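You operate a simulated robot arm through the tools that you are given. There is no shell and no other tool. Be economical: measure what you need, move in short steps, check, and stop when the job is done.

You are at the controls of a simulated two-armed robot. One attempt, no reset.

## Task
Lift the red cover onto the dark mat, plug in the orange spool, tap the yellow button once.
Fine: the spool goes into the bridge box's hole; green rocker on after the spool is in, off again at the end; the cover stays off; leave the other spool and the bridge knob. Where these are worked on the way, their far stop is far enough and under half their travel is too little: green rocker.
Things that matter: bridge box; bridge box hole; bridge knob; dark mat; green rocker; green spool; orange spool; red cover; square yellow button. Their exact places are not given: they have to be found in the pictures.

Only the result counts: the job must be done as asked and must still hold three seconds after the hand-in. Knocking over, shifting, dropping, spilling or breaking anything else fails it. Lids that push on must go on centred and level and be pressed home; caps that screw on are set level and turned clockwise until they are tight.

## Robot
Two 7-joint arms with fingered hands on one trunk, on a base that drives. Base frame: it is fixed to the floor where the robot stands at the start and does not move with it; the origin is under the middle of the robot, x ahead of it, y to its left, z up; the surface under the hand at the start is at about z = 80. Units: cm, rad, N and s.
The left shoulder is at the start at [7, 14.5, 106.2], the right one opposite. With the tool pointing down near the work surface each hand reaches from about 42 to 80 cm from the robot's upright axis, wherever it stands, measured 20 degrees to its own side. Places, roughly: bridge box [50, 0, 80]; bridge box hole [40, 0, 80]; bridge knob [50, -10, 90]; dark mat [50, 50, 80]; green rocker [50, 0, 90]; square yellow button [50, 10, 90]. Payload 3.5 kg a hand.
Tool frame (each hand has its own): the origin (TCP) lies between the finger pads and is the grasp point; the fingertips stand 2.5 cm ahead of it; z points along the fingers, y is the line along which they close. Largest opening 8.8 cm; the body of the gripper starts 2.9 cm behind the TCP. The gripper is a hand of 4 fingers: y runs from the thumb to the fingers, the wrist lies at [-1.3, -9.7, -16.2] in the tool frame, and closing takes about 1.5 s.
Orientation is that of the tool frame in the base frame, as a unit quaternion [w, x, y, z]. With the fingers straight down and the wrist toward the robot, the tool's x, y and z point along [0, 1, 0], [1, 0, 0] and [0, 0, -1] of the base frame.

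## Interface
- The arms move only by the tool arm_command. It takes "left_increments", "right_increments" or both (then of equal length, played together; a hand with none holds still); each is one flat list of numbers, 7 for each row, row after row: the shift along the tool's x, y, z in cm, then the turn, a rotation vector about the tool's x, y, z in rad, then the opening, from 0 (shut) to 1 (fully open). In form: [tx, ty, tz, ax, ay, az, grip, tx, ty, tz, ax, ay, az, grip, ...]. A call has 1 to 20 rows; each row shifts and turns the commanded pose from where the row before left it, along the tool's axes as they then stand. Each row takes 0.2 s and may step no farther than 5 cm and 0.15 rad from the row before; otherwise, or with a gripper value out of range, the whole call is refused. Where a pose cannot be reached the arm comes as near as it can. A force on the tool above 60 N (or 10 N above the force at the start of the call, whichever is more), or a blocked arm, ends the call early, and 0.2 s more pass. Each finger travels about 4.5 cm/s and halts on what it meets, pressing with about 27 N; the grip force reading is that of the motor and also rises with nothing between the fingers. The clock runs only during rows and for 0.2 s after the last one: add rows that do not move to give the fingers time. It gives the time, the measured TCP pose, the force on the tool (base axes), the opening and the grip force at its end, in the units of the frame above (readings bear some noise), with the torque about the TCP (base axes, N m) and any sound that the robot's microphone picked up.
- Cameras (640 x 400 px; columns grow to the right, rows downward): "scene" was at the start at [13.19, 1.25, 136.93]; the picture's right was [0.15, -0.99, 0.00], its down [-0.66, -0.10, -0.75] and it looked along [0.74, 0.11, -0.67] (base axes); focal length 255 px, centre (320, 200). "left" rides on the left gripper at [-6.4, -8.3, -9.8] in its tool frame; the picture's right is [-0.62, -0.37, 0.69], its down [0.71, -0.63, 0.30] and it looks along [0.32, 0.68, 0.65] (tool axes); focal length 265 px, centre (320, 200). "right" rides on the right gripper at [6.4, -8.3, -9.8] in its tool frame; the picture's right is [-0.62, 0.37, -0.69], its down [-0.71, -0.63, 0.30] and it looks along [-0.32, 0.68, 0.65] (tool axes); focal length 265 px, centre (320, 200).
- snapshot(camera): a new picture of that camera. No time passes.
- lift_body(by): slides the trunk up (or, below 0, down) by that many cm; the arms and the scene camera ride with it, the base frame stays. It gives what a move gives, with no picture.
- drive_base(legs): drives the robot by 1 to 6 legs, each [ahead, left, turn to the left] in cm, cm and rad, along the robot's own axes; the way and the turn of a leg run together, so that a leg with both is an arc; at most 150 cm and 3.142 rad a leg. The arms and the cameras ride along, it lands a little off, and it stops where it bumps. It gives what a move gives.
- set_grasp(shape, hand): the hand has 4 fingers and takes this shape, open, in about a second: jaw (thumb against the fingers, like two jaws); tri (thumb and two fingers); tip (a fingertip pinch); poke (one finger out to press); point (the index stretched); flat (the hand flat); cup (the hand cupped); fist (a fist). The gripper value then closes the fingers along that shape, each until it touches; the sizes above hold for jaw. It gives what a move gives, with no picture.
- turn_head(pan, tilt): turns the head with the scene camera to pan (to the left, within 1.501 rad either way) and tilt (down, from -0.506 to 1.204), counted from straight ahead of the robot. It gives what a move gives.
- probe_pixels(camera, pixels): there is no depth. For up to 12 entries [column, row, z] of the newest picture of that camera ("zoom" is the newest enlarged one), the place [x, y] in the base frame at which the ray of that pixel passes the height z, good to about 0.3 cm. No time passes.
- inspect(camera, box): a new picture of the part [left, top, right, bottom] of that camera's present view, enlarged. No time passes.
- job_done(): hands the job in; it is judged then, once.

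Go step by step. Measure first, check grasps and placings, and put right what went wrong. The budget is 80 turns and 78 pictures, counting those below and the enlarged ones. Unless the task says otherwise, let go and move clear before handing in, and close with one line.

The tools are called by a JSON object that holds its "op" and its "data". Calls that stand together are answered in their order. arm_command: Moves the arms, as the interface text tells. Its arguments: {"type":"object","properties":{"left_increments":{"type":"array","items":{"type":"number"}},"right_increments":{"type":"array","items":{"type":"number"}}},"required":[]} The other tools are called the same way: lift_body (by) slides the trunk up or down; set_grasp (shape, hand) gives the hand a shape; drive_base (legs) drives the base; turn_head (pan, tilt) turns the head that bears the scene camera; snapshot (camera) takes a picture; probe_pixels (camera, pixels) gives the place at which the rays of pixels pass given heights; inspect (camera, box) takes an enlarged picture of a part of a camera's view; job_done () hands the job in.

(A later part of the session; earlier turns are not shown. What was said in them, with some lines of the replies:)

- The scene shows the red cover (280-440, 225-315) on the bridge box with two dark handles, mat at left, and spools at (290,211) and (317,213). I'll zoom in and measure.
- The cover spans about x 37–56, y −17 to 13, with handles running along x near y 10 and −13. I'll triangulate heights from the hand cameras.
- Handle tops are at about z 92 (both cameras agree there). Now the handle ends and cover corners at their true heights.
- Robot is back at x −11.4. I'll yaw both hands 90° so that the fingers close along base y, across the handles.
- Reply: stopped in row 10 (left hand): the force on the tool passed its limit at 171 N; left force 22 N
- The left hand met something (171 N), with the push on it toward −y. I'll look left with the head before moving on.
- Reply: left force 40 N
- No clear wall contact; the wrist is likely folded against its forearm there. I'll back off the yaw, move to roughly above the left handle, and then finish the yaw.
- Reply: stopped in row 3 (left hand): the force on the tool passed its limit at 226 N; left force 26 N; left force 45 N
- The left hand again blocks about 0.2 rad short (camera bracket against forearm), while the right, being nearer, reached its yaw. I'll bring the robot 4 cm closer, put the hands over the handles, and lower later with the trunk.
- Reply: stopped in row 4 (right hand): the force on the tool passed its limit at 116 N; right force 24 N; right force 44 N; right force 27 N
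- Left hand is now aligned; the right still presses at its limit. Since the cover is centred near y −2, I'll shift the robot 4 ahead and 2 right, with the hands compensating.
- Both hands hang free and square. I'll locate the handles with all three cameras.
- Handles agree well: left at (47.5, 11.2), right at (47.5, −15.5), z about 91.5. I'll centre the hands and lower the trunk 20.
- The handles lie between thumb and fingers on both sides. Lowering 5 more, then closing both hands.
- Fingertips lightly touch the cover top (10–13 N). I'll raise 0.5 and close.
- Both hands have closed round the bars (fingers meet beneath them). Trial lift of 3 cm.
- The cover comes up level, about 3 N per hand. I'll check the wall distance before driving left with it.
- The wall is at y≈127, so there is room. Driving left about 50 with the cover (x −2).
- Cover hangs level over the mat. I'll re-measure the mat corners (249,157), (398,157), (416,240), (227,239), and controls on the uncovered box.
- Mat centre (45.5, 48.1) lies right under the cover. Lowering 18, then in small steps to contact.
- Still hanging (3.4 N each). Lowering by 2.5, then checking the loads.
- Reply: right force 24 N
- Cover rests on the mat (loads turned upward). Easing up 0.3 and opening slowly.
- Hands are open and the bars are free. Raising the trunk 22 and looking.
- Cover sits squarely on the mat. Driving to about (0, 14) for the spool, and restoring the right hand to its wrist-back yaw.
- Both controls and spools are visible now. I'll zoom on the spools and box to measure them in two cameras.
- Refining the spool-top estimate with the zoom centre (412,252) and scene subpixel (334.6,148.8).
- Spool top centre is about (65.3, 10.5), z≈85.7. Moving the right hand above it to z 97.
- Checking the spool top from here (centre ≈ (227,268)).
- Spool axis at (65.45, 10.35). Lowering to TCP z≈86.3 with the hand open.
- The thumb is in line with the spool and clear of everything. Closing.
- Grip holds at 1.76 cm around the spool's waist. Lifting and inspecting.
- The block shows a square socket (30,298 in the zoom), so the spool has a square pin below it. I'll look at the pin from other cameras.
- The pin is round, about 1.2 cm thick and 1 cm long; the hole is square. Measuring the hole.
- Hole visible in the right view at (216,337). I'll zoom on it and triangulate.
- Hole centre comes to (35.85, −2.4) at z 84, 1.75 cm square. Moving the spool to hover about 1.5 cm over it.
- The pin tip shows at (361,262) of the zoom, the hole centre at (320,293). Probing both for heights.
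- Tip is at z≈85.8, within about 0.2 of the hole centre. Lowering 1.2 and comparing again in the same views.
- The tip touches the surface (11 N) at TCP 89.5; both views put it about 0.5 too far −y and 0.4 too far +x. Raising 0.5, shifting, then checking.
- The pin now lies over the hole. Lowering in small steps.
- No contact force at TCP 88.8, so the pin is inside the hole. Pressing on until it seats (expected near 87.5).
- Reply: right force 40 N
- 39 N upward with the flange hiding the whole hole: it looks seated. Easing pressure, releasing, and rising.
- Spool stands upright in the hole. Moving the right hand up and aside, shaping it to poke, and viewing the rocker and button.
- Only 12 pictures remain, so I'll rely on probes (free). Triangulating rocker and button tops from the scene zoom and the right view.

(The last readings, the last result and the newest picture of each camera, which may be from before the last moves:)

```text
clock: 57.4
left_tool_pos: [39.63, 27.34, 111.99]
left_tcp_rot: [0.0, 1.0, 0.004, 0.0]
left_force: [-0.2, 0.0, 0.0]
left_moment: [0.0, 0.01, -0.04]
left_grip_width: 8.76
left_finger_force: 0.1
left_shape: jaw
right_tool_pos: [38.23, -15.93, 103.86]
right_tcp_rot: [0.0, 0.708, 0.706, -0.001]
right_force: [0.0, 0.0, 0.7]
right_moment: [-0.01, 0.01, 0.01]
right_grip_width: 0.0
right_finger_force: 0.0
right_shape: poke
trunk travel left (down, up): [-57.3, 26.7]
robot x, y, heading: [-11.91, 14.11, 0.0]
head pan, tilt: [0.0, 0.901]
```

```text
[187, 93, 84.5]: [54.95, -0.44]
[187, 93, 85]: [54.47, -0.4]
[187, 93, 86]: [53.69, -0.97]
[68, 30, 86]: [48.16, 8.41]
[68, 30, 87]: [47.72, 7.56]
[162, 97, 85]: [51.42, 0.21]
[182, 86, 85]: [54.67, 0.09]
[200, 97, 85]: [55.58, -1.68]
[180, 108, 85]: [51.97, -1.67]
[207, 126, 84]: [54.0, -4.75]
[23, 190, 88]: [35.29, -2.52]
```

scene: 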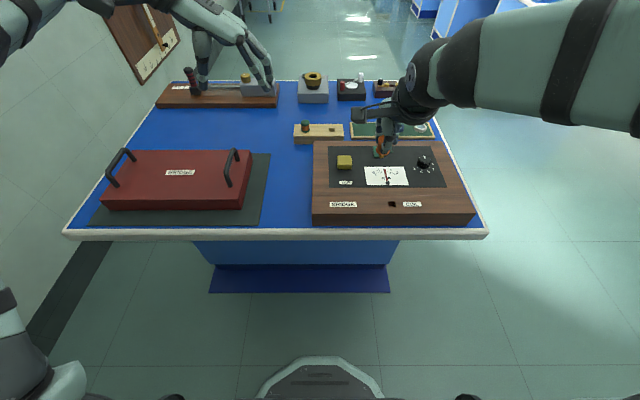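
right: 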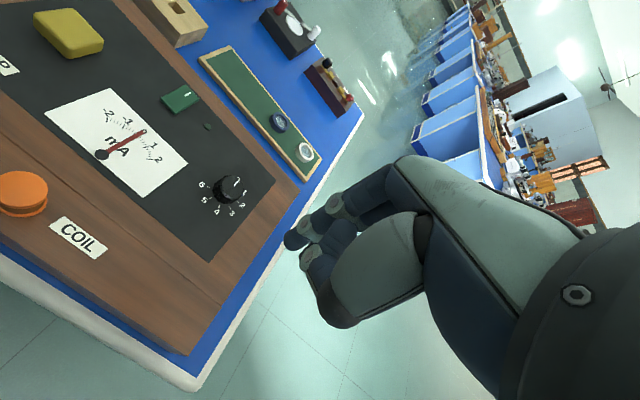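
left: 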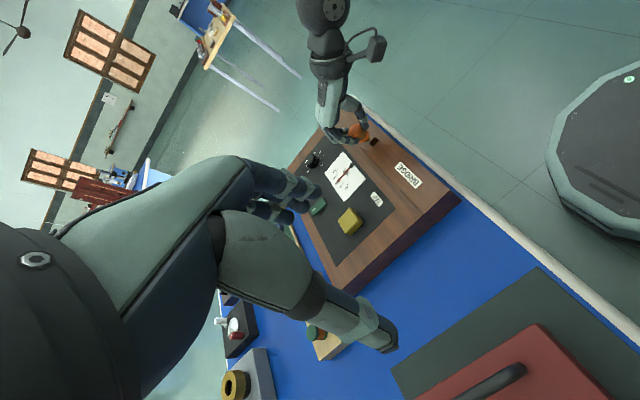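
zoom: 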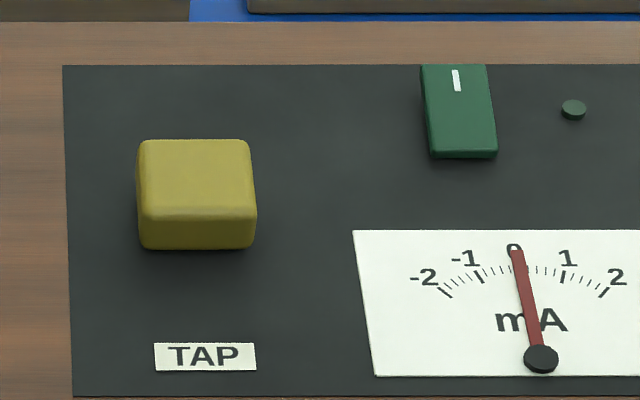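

Far end of the rocker (with the I mark, ≈(54.4, −1.0)) stands up at z≈86 and the near end is low, so it is off. Moving the poking finger above the far end and locating its tip.

{"op": "arm_command", "data": {"right_increments": [2.5, 2.68, 0, 0, 0, 0, 0, 2.5, 2.68, 0, 0, 0, 0, 0, 2.5, 2.68, 0, 0, 0, 0, 0, 2.5, 2.68, 0, 0, 0, 0, 0, 2.5, 2.68, 0, 0, 0, 0, 0, 2.5, 2.68, 0, 0, 0, 0, 0, 0, 0, 4, 0, 0, 0, 0, 0, 0, 4, 0, 0, 0, 0, 0, 0, 0, 0, 0, 0, 0]}}

{"op": "snapshot", "data": {"camera": "right"}}

{"op": "inspect", "data": {"camera": "scene", "box": [320, 110, 432, 180]}}

```text
clock: 59.4
left_tool_pos: [39.46, 27.43, 112.04]
left_tcp_rot: [0.001, 1.0, 0.004, 0.0]
left_force: [0.0, 0.2, 0.9]
left_moment: [0.02, -0.01, 0.03]
left_grip_width: 8.78
left_finger_force: 0.1
left_shape: jaw
right_tool_pos: [54.54, -0.74, 95.71]
right_tcp_rot: [0.0, 0.708, 0.707, 0.0]
right_force: [1.2, 0.6, -0.4]
right_moment: [0.01, -0.02, 0.01]
right_grip_width: 0.01
right_finger_force: 0.0
right_shape: poke
trunk travel left (down, up): [-57.3, 26.7]
robot x, y, heading: [-11.78, 14.06, -0.0]
head pan, tilt: [0.0, 0.901]
```

```text
11 pictures are left
```

right: 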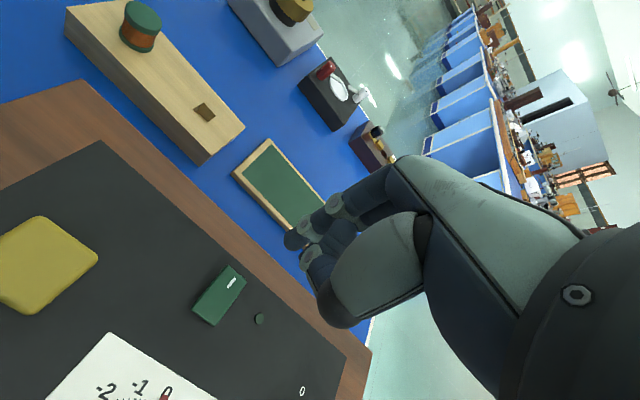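

```text
5.71 times, centred on (376, 145) of scene
```

zoom: 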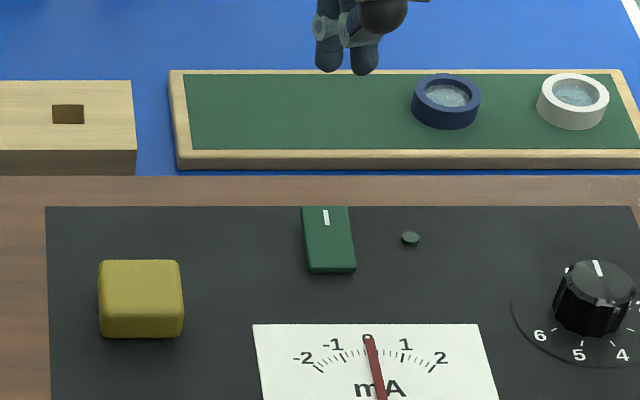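

Fingertip shows at (377.8,122.2) in the scene and (289,243) in the right view; triangulating it.

{"op": "probe_pixels", "data": {"camera": "scene", "pixels": [[377.8, 122, 91], [377.8, 122, 92], [377.8, 122, 93], [377.8, 122, 94], [383.9, 122.5, 93], [383.9, 122.5, 94], [383.9, 122.5, 95]]}}

{"op": "probe_pixels", "data": {"camera": "right", "pixels": [[289, 243, 91], [289, 243, 92], [289, 243, 93], [289, 243, 94], [233, 283, 85], [233, 283, 86]]}}

```text
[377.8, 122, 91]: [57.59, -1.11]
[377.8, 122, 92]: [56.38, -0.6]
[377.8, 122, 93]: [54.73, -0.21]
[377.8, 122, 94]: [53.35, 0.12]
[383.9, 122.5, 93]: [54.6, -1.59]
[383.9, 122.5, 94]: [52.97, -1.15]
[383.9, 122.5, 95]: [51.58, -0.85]
```

```text
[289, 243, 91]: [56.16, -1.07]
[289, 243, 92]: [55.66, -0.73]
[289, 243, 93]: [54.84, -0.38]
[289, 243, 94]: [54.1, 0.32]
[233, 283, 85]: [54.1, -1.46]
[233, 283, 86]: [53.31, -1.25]
```

Tip is at TCP + (0.3, 0.4, −2.7). I'll tilt the hand 0.28 rad so the thumb stays clear, centre over the far end and go down to tip z≈87.5.

{"op": "arm_command", "data": {"right_increments": [-0.65, 0.35, 0, 0.14, 0, 0, 0, 0, 0, 0, 0.14, 0, 0, 0, 0, 0.69, 2.4, 0, 0, 0, 0, 0, 0.69, 2.4, 0, 0, 0, 0, 0, 0, 0, 0, 0, 0, 0]}}

{"op": "inspect", "data": {"camera": "scene", "box": [340, 120, 420, 170]}}

```text
clock: 60.6
left_tool_pos: [39.49, 27.38, 111.92]
left_tcp_rot: [0.0, 1.0, 0.004, 0.0]
left_force: [-0.2, -0.3, 0.0]
left_moment: [0.02, -0.01, 0.02]
left_grip_width: 8.77
left_finger_force: 0.0
left_shape: jaw
right_tool_pos: [54.86, -1.41, 90.56]
right_tcp_rot: [-0.099, 0.701, 0.699, -0.099]
right_force: [-0.8, 0.0, -0.4]
right_moment: [0.01, 0.0, 0.03]
right_grip_width: 0.0
right_finger_force: 0.1
right_shape: poke
trunk travel left (down, up): [-57.3, 26.7]
robot x, y, heading: [-12.02, 14.27, 0.001]
head pan, tilt: [0.0, 0.901]
```

```text
8.00 times, centred on (380, 145) of scene
```

zoom: 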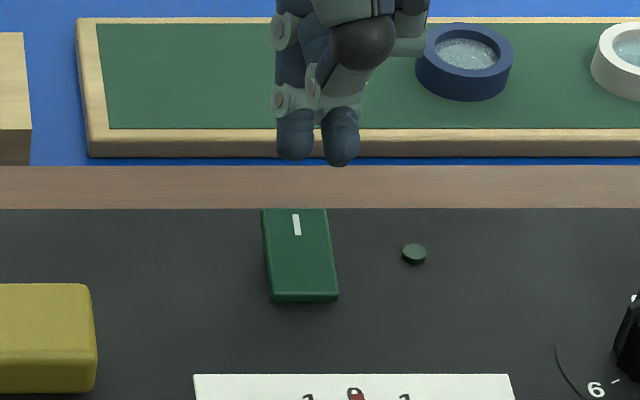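

{"op": "probe_pixels", "data": {"camera": "zoom", "pixels": [[295, 156, 87], [295, 156, 88], [295, 156, 89], [341, 162, 88], [341, 162, 89], [341, 162, 90], [297, 224, 86], [297, 212, 86]]}}

```text
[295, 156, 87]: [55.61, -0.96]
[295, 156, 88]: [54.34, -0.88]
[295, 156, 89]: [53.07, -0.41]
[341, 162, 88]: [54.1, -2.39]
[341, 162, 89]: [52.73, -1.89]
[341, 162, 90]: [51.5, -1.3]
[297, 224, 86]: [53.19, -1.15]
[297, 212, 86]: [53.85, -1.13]
```

Fingertip confirmed at (54.4, −0.9, 88). Shifting 0.6 nearer onto the mark and pressing down to tip z≈84.5.

{"op": "arm_command", "data": {"right_increments": [0, -0.16, 1.6, 0, 0, 0, 0, 0, 0.11, 0.384, 0, 0, 0, 0, 0, 0.11, 0.384, 0, 0, 0, 0, 0, 0.11, 0.384, 0, 0, 0, 0, 0, 0.11, 0.384, 0, 0, 0, 0, 0, 0.11, 0.384, 0, 0, 0, 0]}}

{"op": "inspect", "data": {"camera": "scene", "box": [330, 125, 426, 185]}}

```text
clock: 62.0
left_tool_pos: [39.2, 27.57, 112.22]
left_tcp_rot: [0.0, 1.0, 0.004, 0.001]
left_force: [-0.7, -0.2, 0.1]
left_moment: [-0.04, -0.02, -0.02]
left_grip_width: 8.76
left_finger_force: 0.1
left_shape: jaw
right_tool_pos: [54.1, -1.49, 88.15]
right_tcp_rot: [-0.091, 0.701, 0.701, -0.092]
right_force: [8.7, 0.8, 35.0]
right_moment: [0.11, -0.06, -0.02]
right_grip_width: 0.0
right_finger_force: 0.0
right_shape: poke
trunk travel left (down, up): [-57.3, 26.7]
robot x, y, heading: [-11.82, 14.53, -0.005]
head pan, tilt: [0.0, 0.901]
```

```text
6.67 times, centred on (378, 155) of scene
```

zoom: 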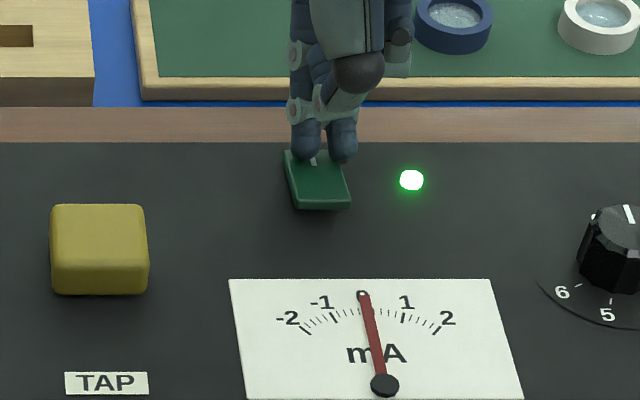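

The lamp glows green: rocker on (held at its stop with 35 N). Lifting and moving over the yellow button, tip about 2 above it.

{"op": "arm_command", "data": {"right_increments": [0, -0.55, -1.92, 0, 0, 0, 0, 0, -0.55, -1.92, 0, 0, 0, 0, 2.97, -1.76, 0.51, 0, 0, 0, 0, 2.97, -1.76, 0.51, 0, 0, 0, 0, 2.97, -1.76, 0.51, 0, 0, 0, 0, 0, 0, 0, 0, 0, 0, 0]}}

{"op": "inspect", "data": {"camera": "scene", "box": [310, 130, 422, 200]}}

```text
clock: 63.4
left_tool_pos: [39.65, 27.3, 111.88]
left_tcp_rot: [0.0, 1.0, 0.004, -0.001]
left_force: [0.9, 0.2, -0.3]
left_moment: [0.01, 0.0, -0.01]
left_grip_width: 8.77
left_finger_force: 0.0
left_shape: jaw
right_tool_pos: [48.56, 7.19, 90.94]
right_tcp_rot: [-0.099, 0.701, 0.699, -0.099]
right_force: [-0.2, -0.3, -0.6]
right_moment: [-0.01, 0.01, 0.04]
right_grip_width: 0.0
right_finger_force: 0.1
right_shape: poke
trunk travel left (down, up): [-57.3, 26.7]
robot x, y, heading: [-11.61, 13.92, -0.002]
head pan, tilt: [0.0, 0.901]
```

```text
5.71 times, centred on (366, 165) of scene
```

zoom: 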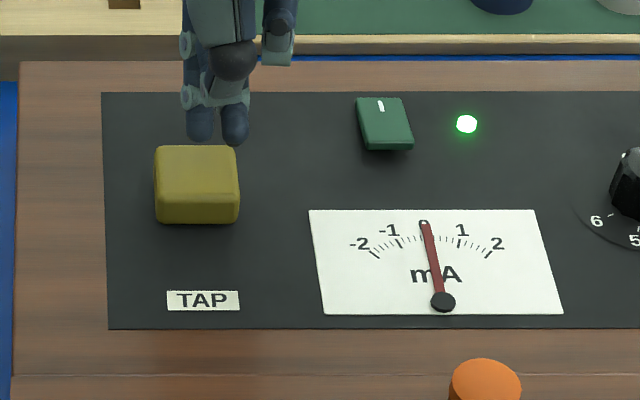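

The tip is over the button's centre, about 2.3 above its top. Pressing down in small steps.

{"op": "arm_command", "data": {"right_increments": [0, 0.39, 1.35, 0, 0, 0, 0, 0, 0.138, 0.48, 0, 0, 0, 0, 0, 0.11, 0.384, 0, 0, 0, 0, 0, 0.11, 0.384, 0, 0, 0, 0, 0, 0.083, 0.288, 0, 0, 0, 0, 0, 0.083, 0.288, 0, 0, 0, 0]}}

{"op": "inspect", "data": {"camera": "scene", "box": [310, 130, 422, 200]}}

```text
clock: 64.8
left_tool_pos: [39.28, 27.32, 112.08]
left_tcp_rot: [0.0, 1.0, 0.004, 0.001]
left_force: [0.1, -0.1, -0.1]
left_moment: [0.01, -0.03, 0.01]
left_grip_width: 8.75
left_finger_force: 0.0
left_shape: jaw
right_tool_pos: [48.66, 7.47, 88.26]
right_tcp_rot: [-0.096, 0.701, 0.7, -0.095]
right_force: [3.3, -0.9, 22.8]
right_moment: [0.05, 0.04, -0.01]
right_grip_width: 0.0
right_finger_force: 0.1
right_shape: poke
trunk travel left (down, up): [-57.3, 26.7]
robot x, y, heading: [-11.64, 14.28, -0.006]
head pan, tilt: [0.0, 0.901]
heard: click
```

```text
5.71 times, centred on (366, 165) of scene
```

zoom: 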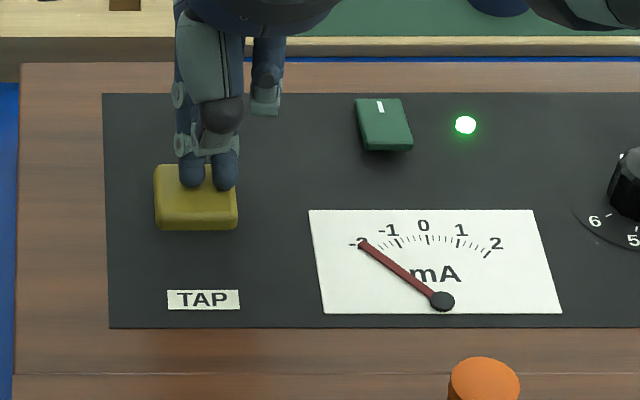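

A click and the needle swings to −2: the tap registered. Releasing upward and moving over the rocker's near end.

{"op": "arm_command", "data": {"right_increments": [0, -0.58, -2.0, 0, 0, 0, 0, 0, -0.58, -2.0, 0, 0, 0, 0, -2.93, 1.19, -0.34, 0, 0, 0, 0, -2.93, 1.19, -0.34, 0, 0, 0, 0, -2.93, 1.19, -0.34, 0, 0, 0, 0, 0, 0, 0, 0, 0, 0, 0]}}

{"op": "inspect", "data": {"camera": "scene", "box": [326, 130, 406, 180]}}

```text
clock: 66.2
left_tool_pos: [39.44, 27.47, 111.85]
left_tcp_rot: [0.001, 1.0, 0.004, 0.0]
left_force: [-0.1, -0.2, 0.6]
left_moment: [-0.03, -0.01, 0.01]
left_grip_width: 8.77
left_finger_force: 0.1
left_shape: jaw
right_tool_pos: [52.37, -1.2, 92.07]
right_tcp_rot: [-0.099, 0.7, 0.7, -0.099]
right_force: [-0.2, 0.1, -0.7]
right_moment: [0.03, 0.0, 0.04]
right_grip_width: 0.0
right_finger_force: 0.0
right_shape: poke
trunk travel left (down, up): [-57.3, 26.7]
robot x, y, heading: [-11.7, 14.43, 0.003]
head pan, tilt: [0.0, 0.901]
```

```text
8.00 times, centred on (366, 155) of scene
```

zoom: 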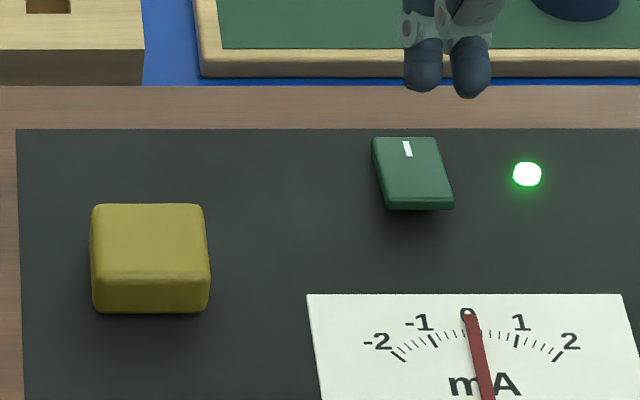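

Checking the rocker's near edge and the tip with the probe.

{"op": "probe_pixels", "data": {"camera": "zoom", "pixels": [[415, 200, 86], [415, 190, 86], [405, 139, 84.5], [412, 175, 85.5], [422, 86, 89.4]]}}

```text
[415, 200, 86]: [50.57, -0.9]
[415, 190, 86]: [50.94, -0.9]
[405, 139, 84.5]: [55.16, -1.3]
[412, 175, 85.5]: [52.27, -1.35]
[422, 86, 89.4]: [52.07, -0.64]
```

Near edge is at x≈50.6 and the tip at 52.1; shifting −0.75 and pressing the near end down.

{"op": "arm_command", "data": {"right_increments": [-0.4, 0.11, 3.09, 0, 0, 0, 0, 0, 0.11, 0.384, 0, 0, 0, 0, 0, 0.11, 0.384, 0, 0, 0, 0, 0, 0.11, 0.384, 0, 0, 0, 0, 0, 0.11, 0.384, 0, 0, 0, 0, 0, 0.11, 0.384, 0, 0, 0, 0]}}

{"op": "inspect", "data": {"camera": "scene", "box": [326, 130, 406, 180]}}

```text
clock: 67.6
left_tool_pos: [39.17, 27.51, 112.25]
left_tcp_rot: [0.001, 1.0, 0.004, 0.002]
left_force: [0.1, -0.4, 0.6]
left_moment: [-0.02, 0.01, 0.0]
left_grip_width: 8.76
left_finger_force: 0.1
left_shape: jaw
right_tool_pos: [51.56, -1.65, 88.09]
right_tcp_rot: [-0.091, 0.703, 0.699, -0.092]
right_force: [4.7, -2.5, 37.6]
right_moment: [-0.13, 0.07, 0.06]
right_grip_width: 0.0
right_finger_force: 0.1
right_shape: poke
trunk travel left (down, up): [-57.3, 26.7]
robot x, y, heading: [-12.03, 14.05, 0.001]
head pan, tilt: [0.0, 0.901]
```

```text
8.00 times, centred on (366, 155) of scene
```

zoom: 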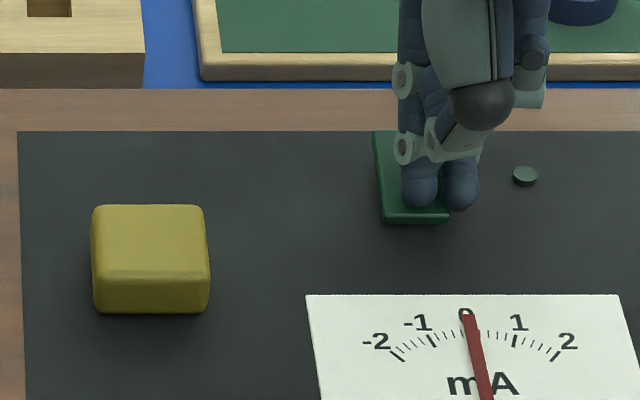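

Lamp is out and the rocker's near end is down. Lifting the hand well clear and taking a last look.

{"op": "arm_command", "data": {"right_increments": [0, -0.58, -2.0, 0, 0, 0, 0, 0, -1.1, -3.84, 0, 0, 0, 0, 0, -1.1, -3.84, 0, 0, 0, 0, -4, -1.0, -2, 0, 0, 0, 0, -4, -1.0, -2, 0, 0, 0, 0, -4, 0, 0, 0, 0, 0, 0, -4, 0, 0, 0, 0, 0, 0, 0, 0, 0, 0, 0, 0, 0]}}

{"op": "snapshot", "data": {"camera": "scene"}}

{"op": "inspect", "data": {"camera": "scene", "box": [310, 130, 480, 230]}}

```text
clock: 69.4
left_tool_pos: [39.54, 27.47, 111.9]
left_tcp_rot: [0.0, 1.0, 0.004, 0.0]
left_force: [0.4, 0.4, -0.3]
left_moment: [0.0, -0.02, -0.03]
left_grip_width: 8.77
left_finger_force: 0.0
left_shape: jaw
right_tool_pos: [50.75, -17.77, 101.68]
right_tcp_rot: [-0.099, 0.7, 0.7, -0.099]
right_force: [-0.1, 0.5, 0.6]
right_moment: [0.0, -0.01, 0.02]
right_grip_width: 0.0
right_finger_force: 0.1
right_shape: poke
trunk travel left (down, up): [-57.3, 26.7]
robot x, y, heading: [-11.79, 13.95, -0.0]
head pan, tilt: [0.0, 0.901]
```

```text
3 pictures are left
```

scene: 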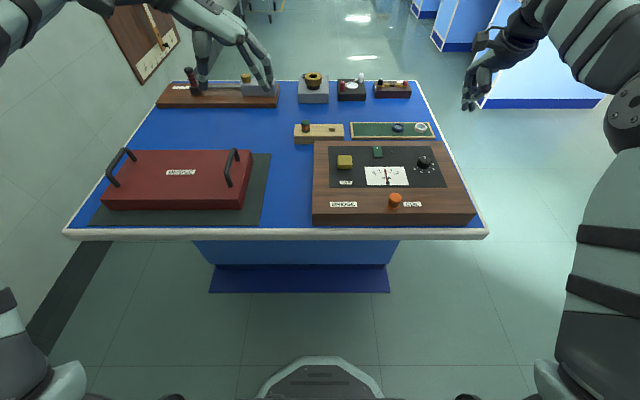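

```text
3.76 times, centred on (395, 180) of scene
```

zoom: 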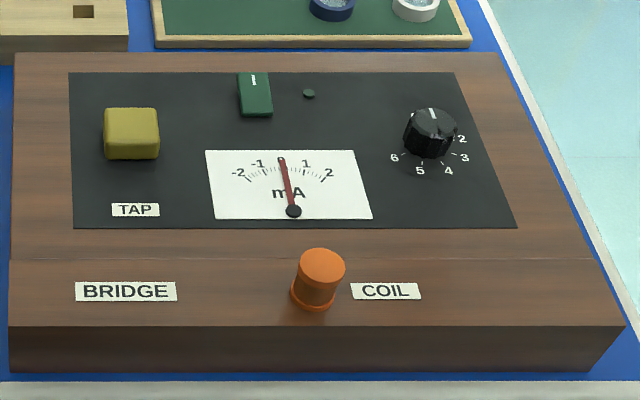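

The last views show the cover on the mat, the spool upright in its hole, the rocker off with the lamp out, the knob untouched and both hands clear. Handing in.

{"op": "job_done", "data": {}}

```text
The job is handed in.
```

The job is handed in: the red cover is on the dark mat and the orange spool is in the bridge box's hole. The green rocker was switched on, the yellow button tapped once (one click, and the needle swung to −2), and the rocker switched off again.
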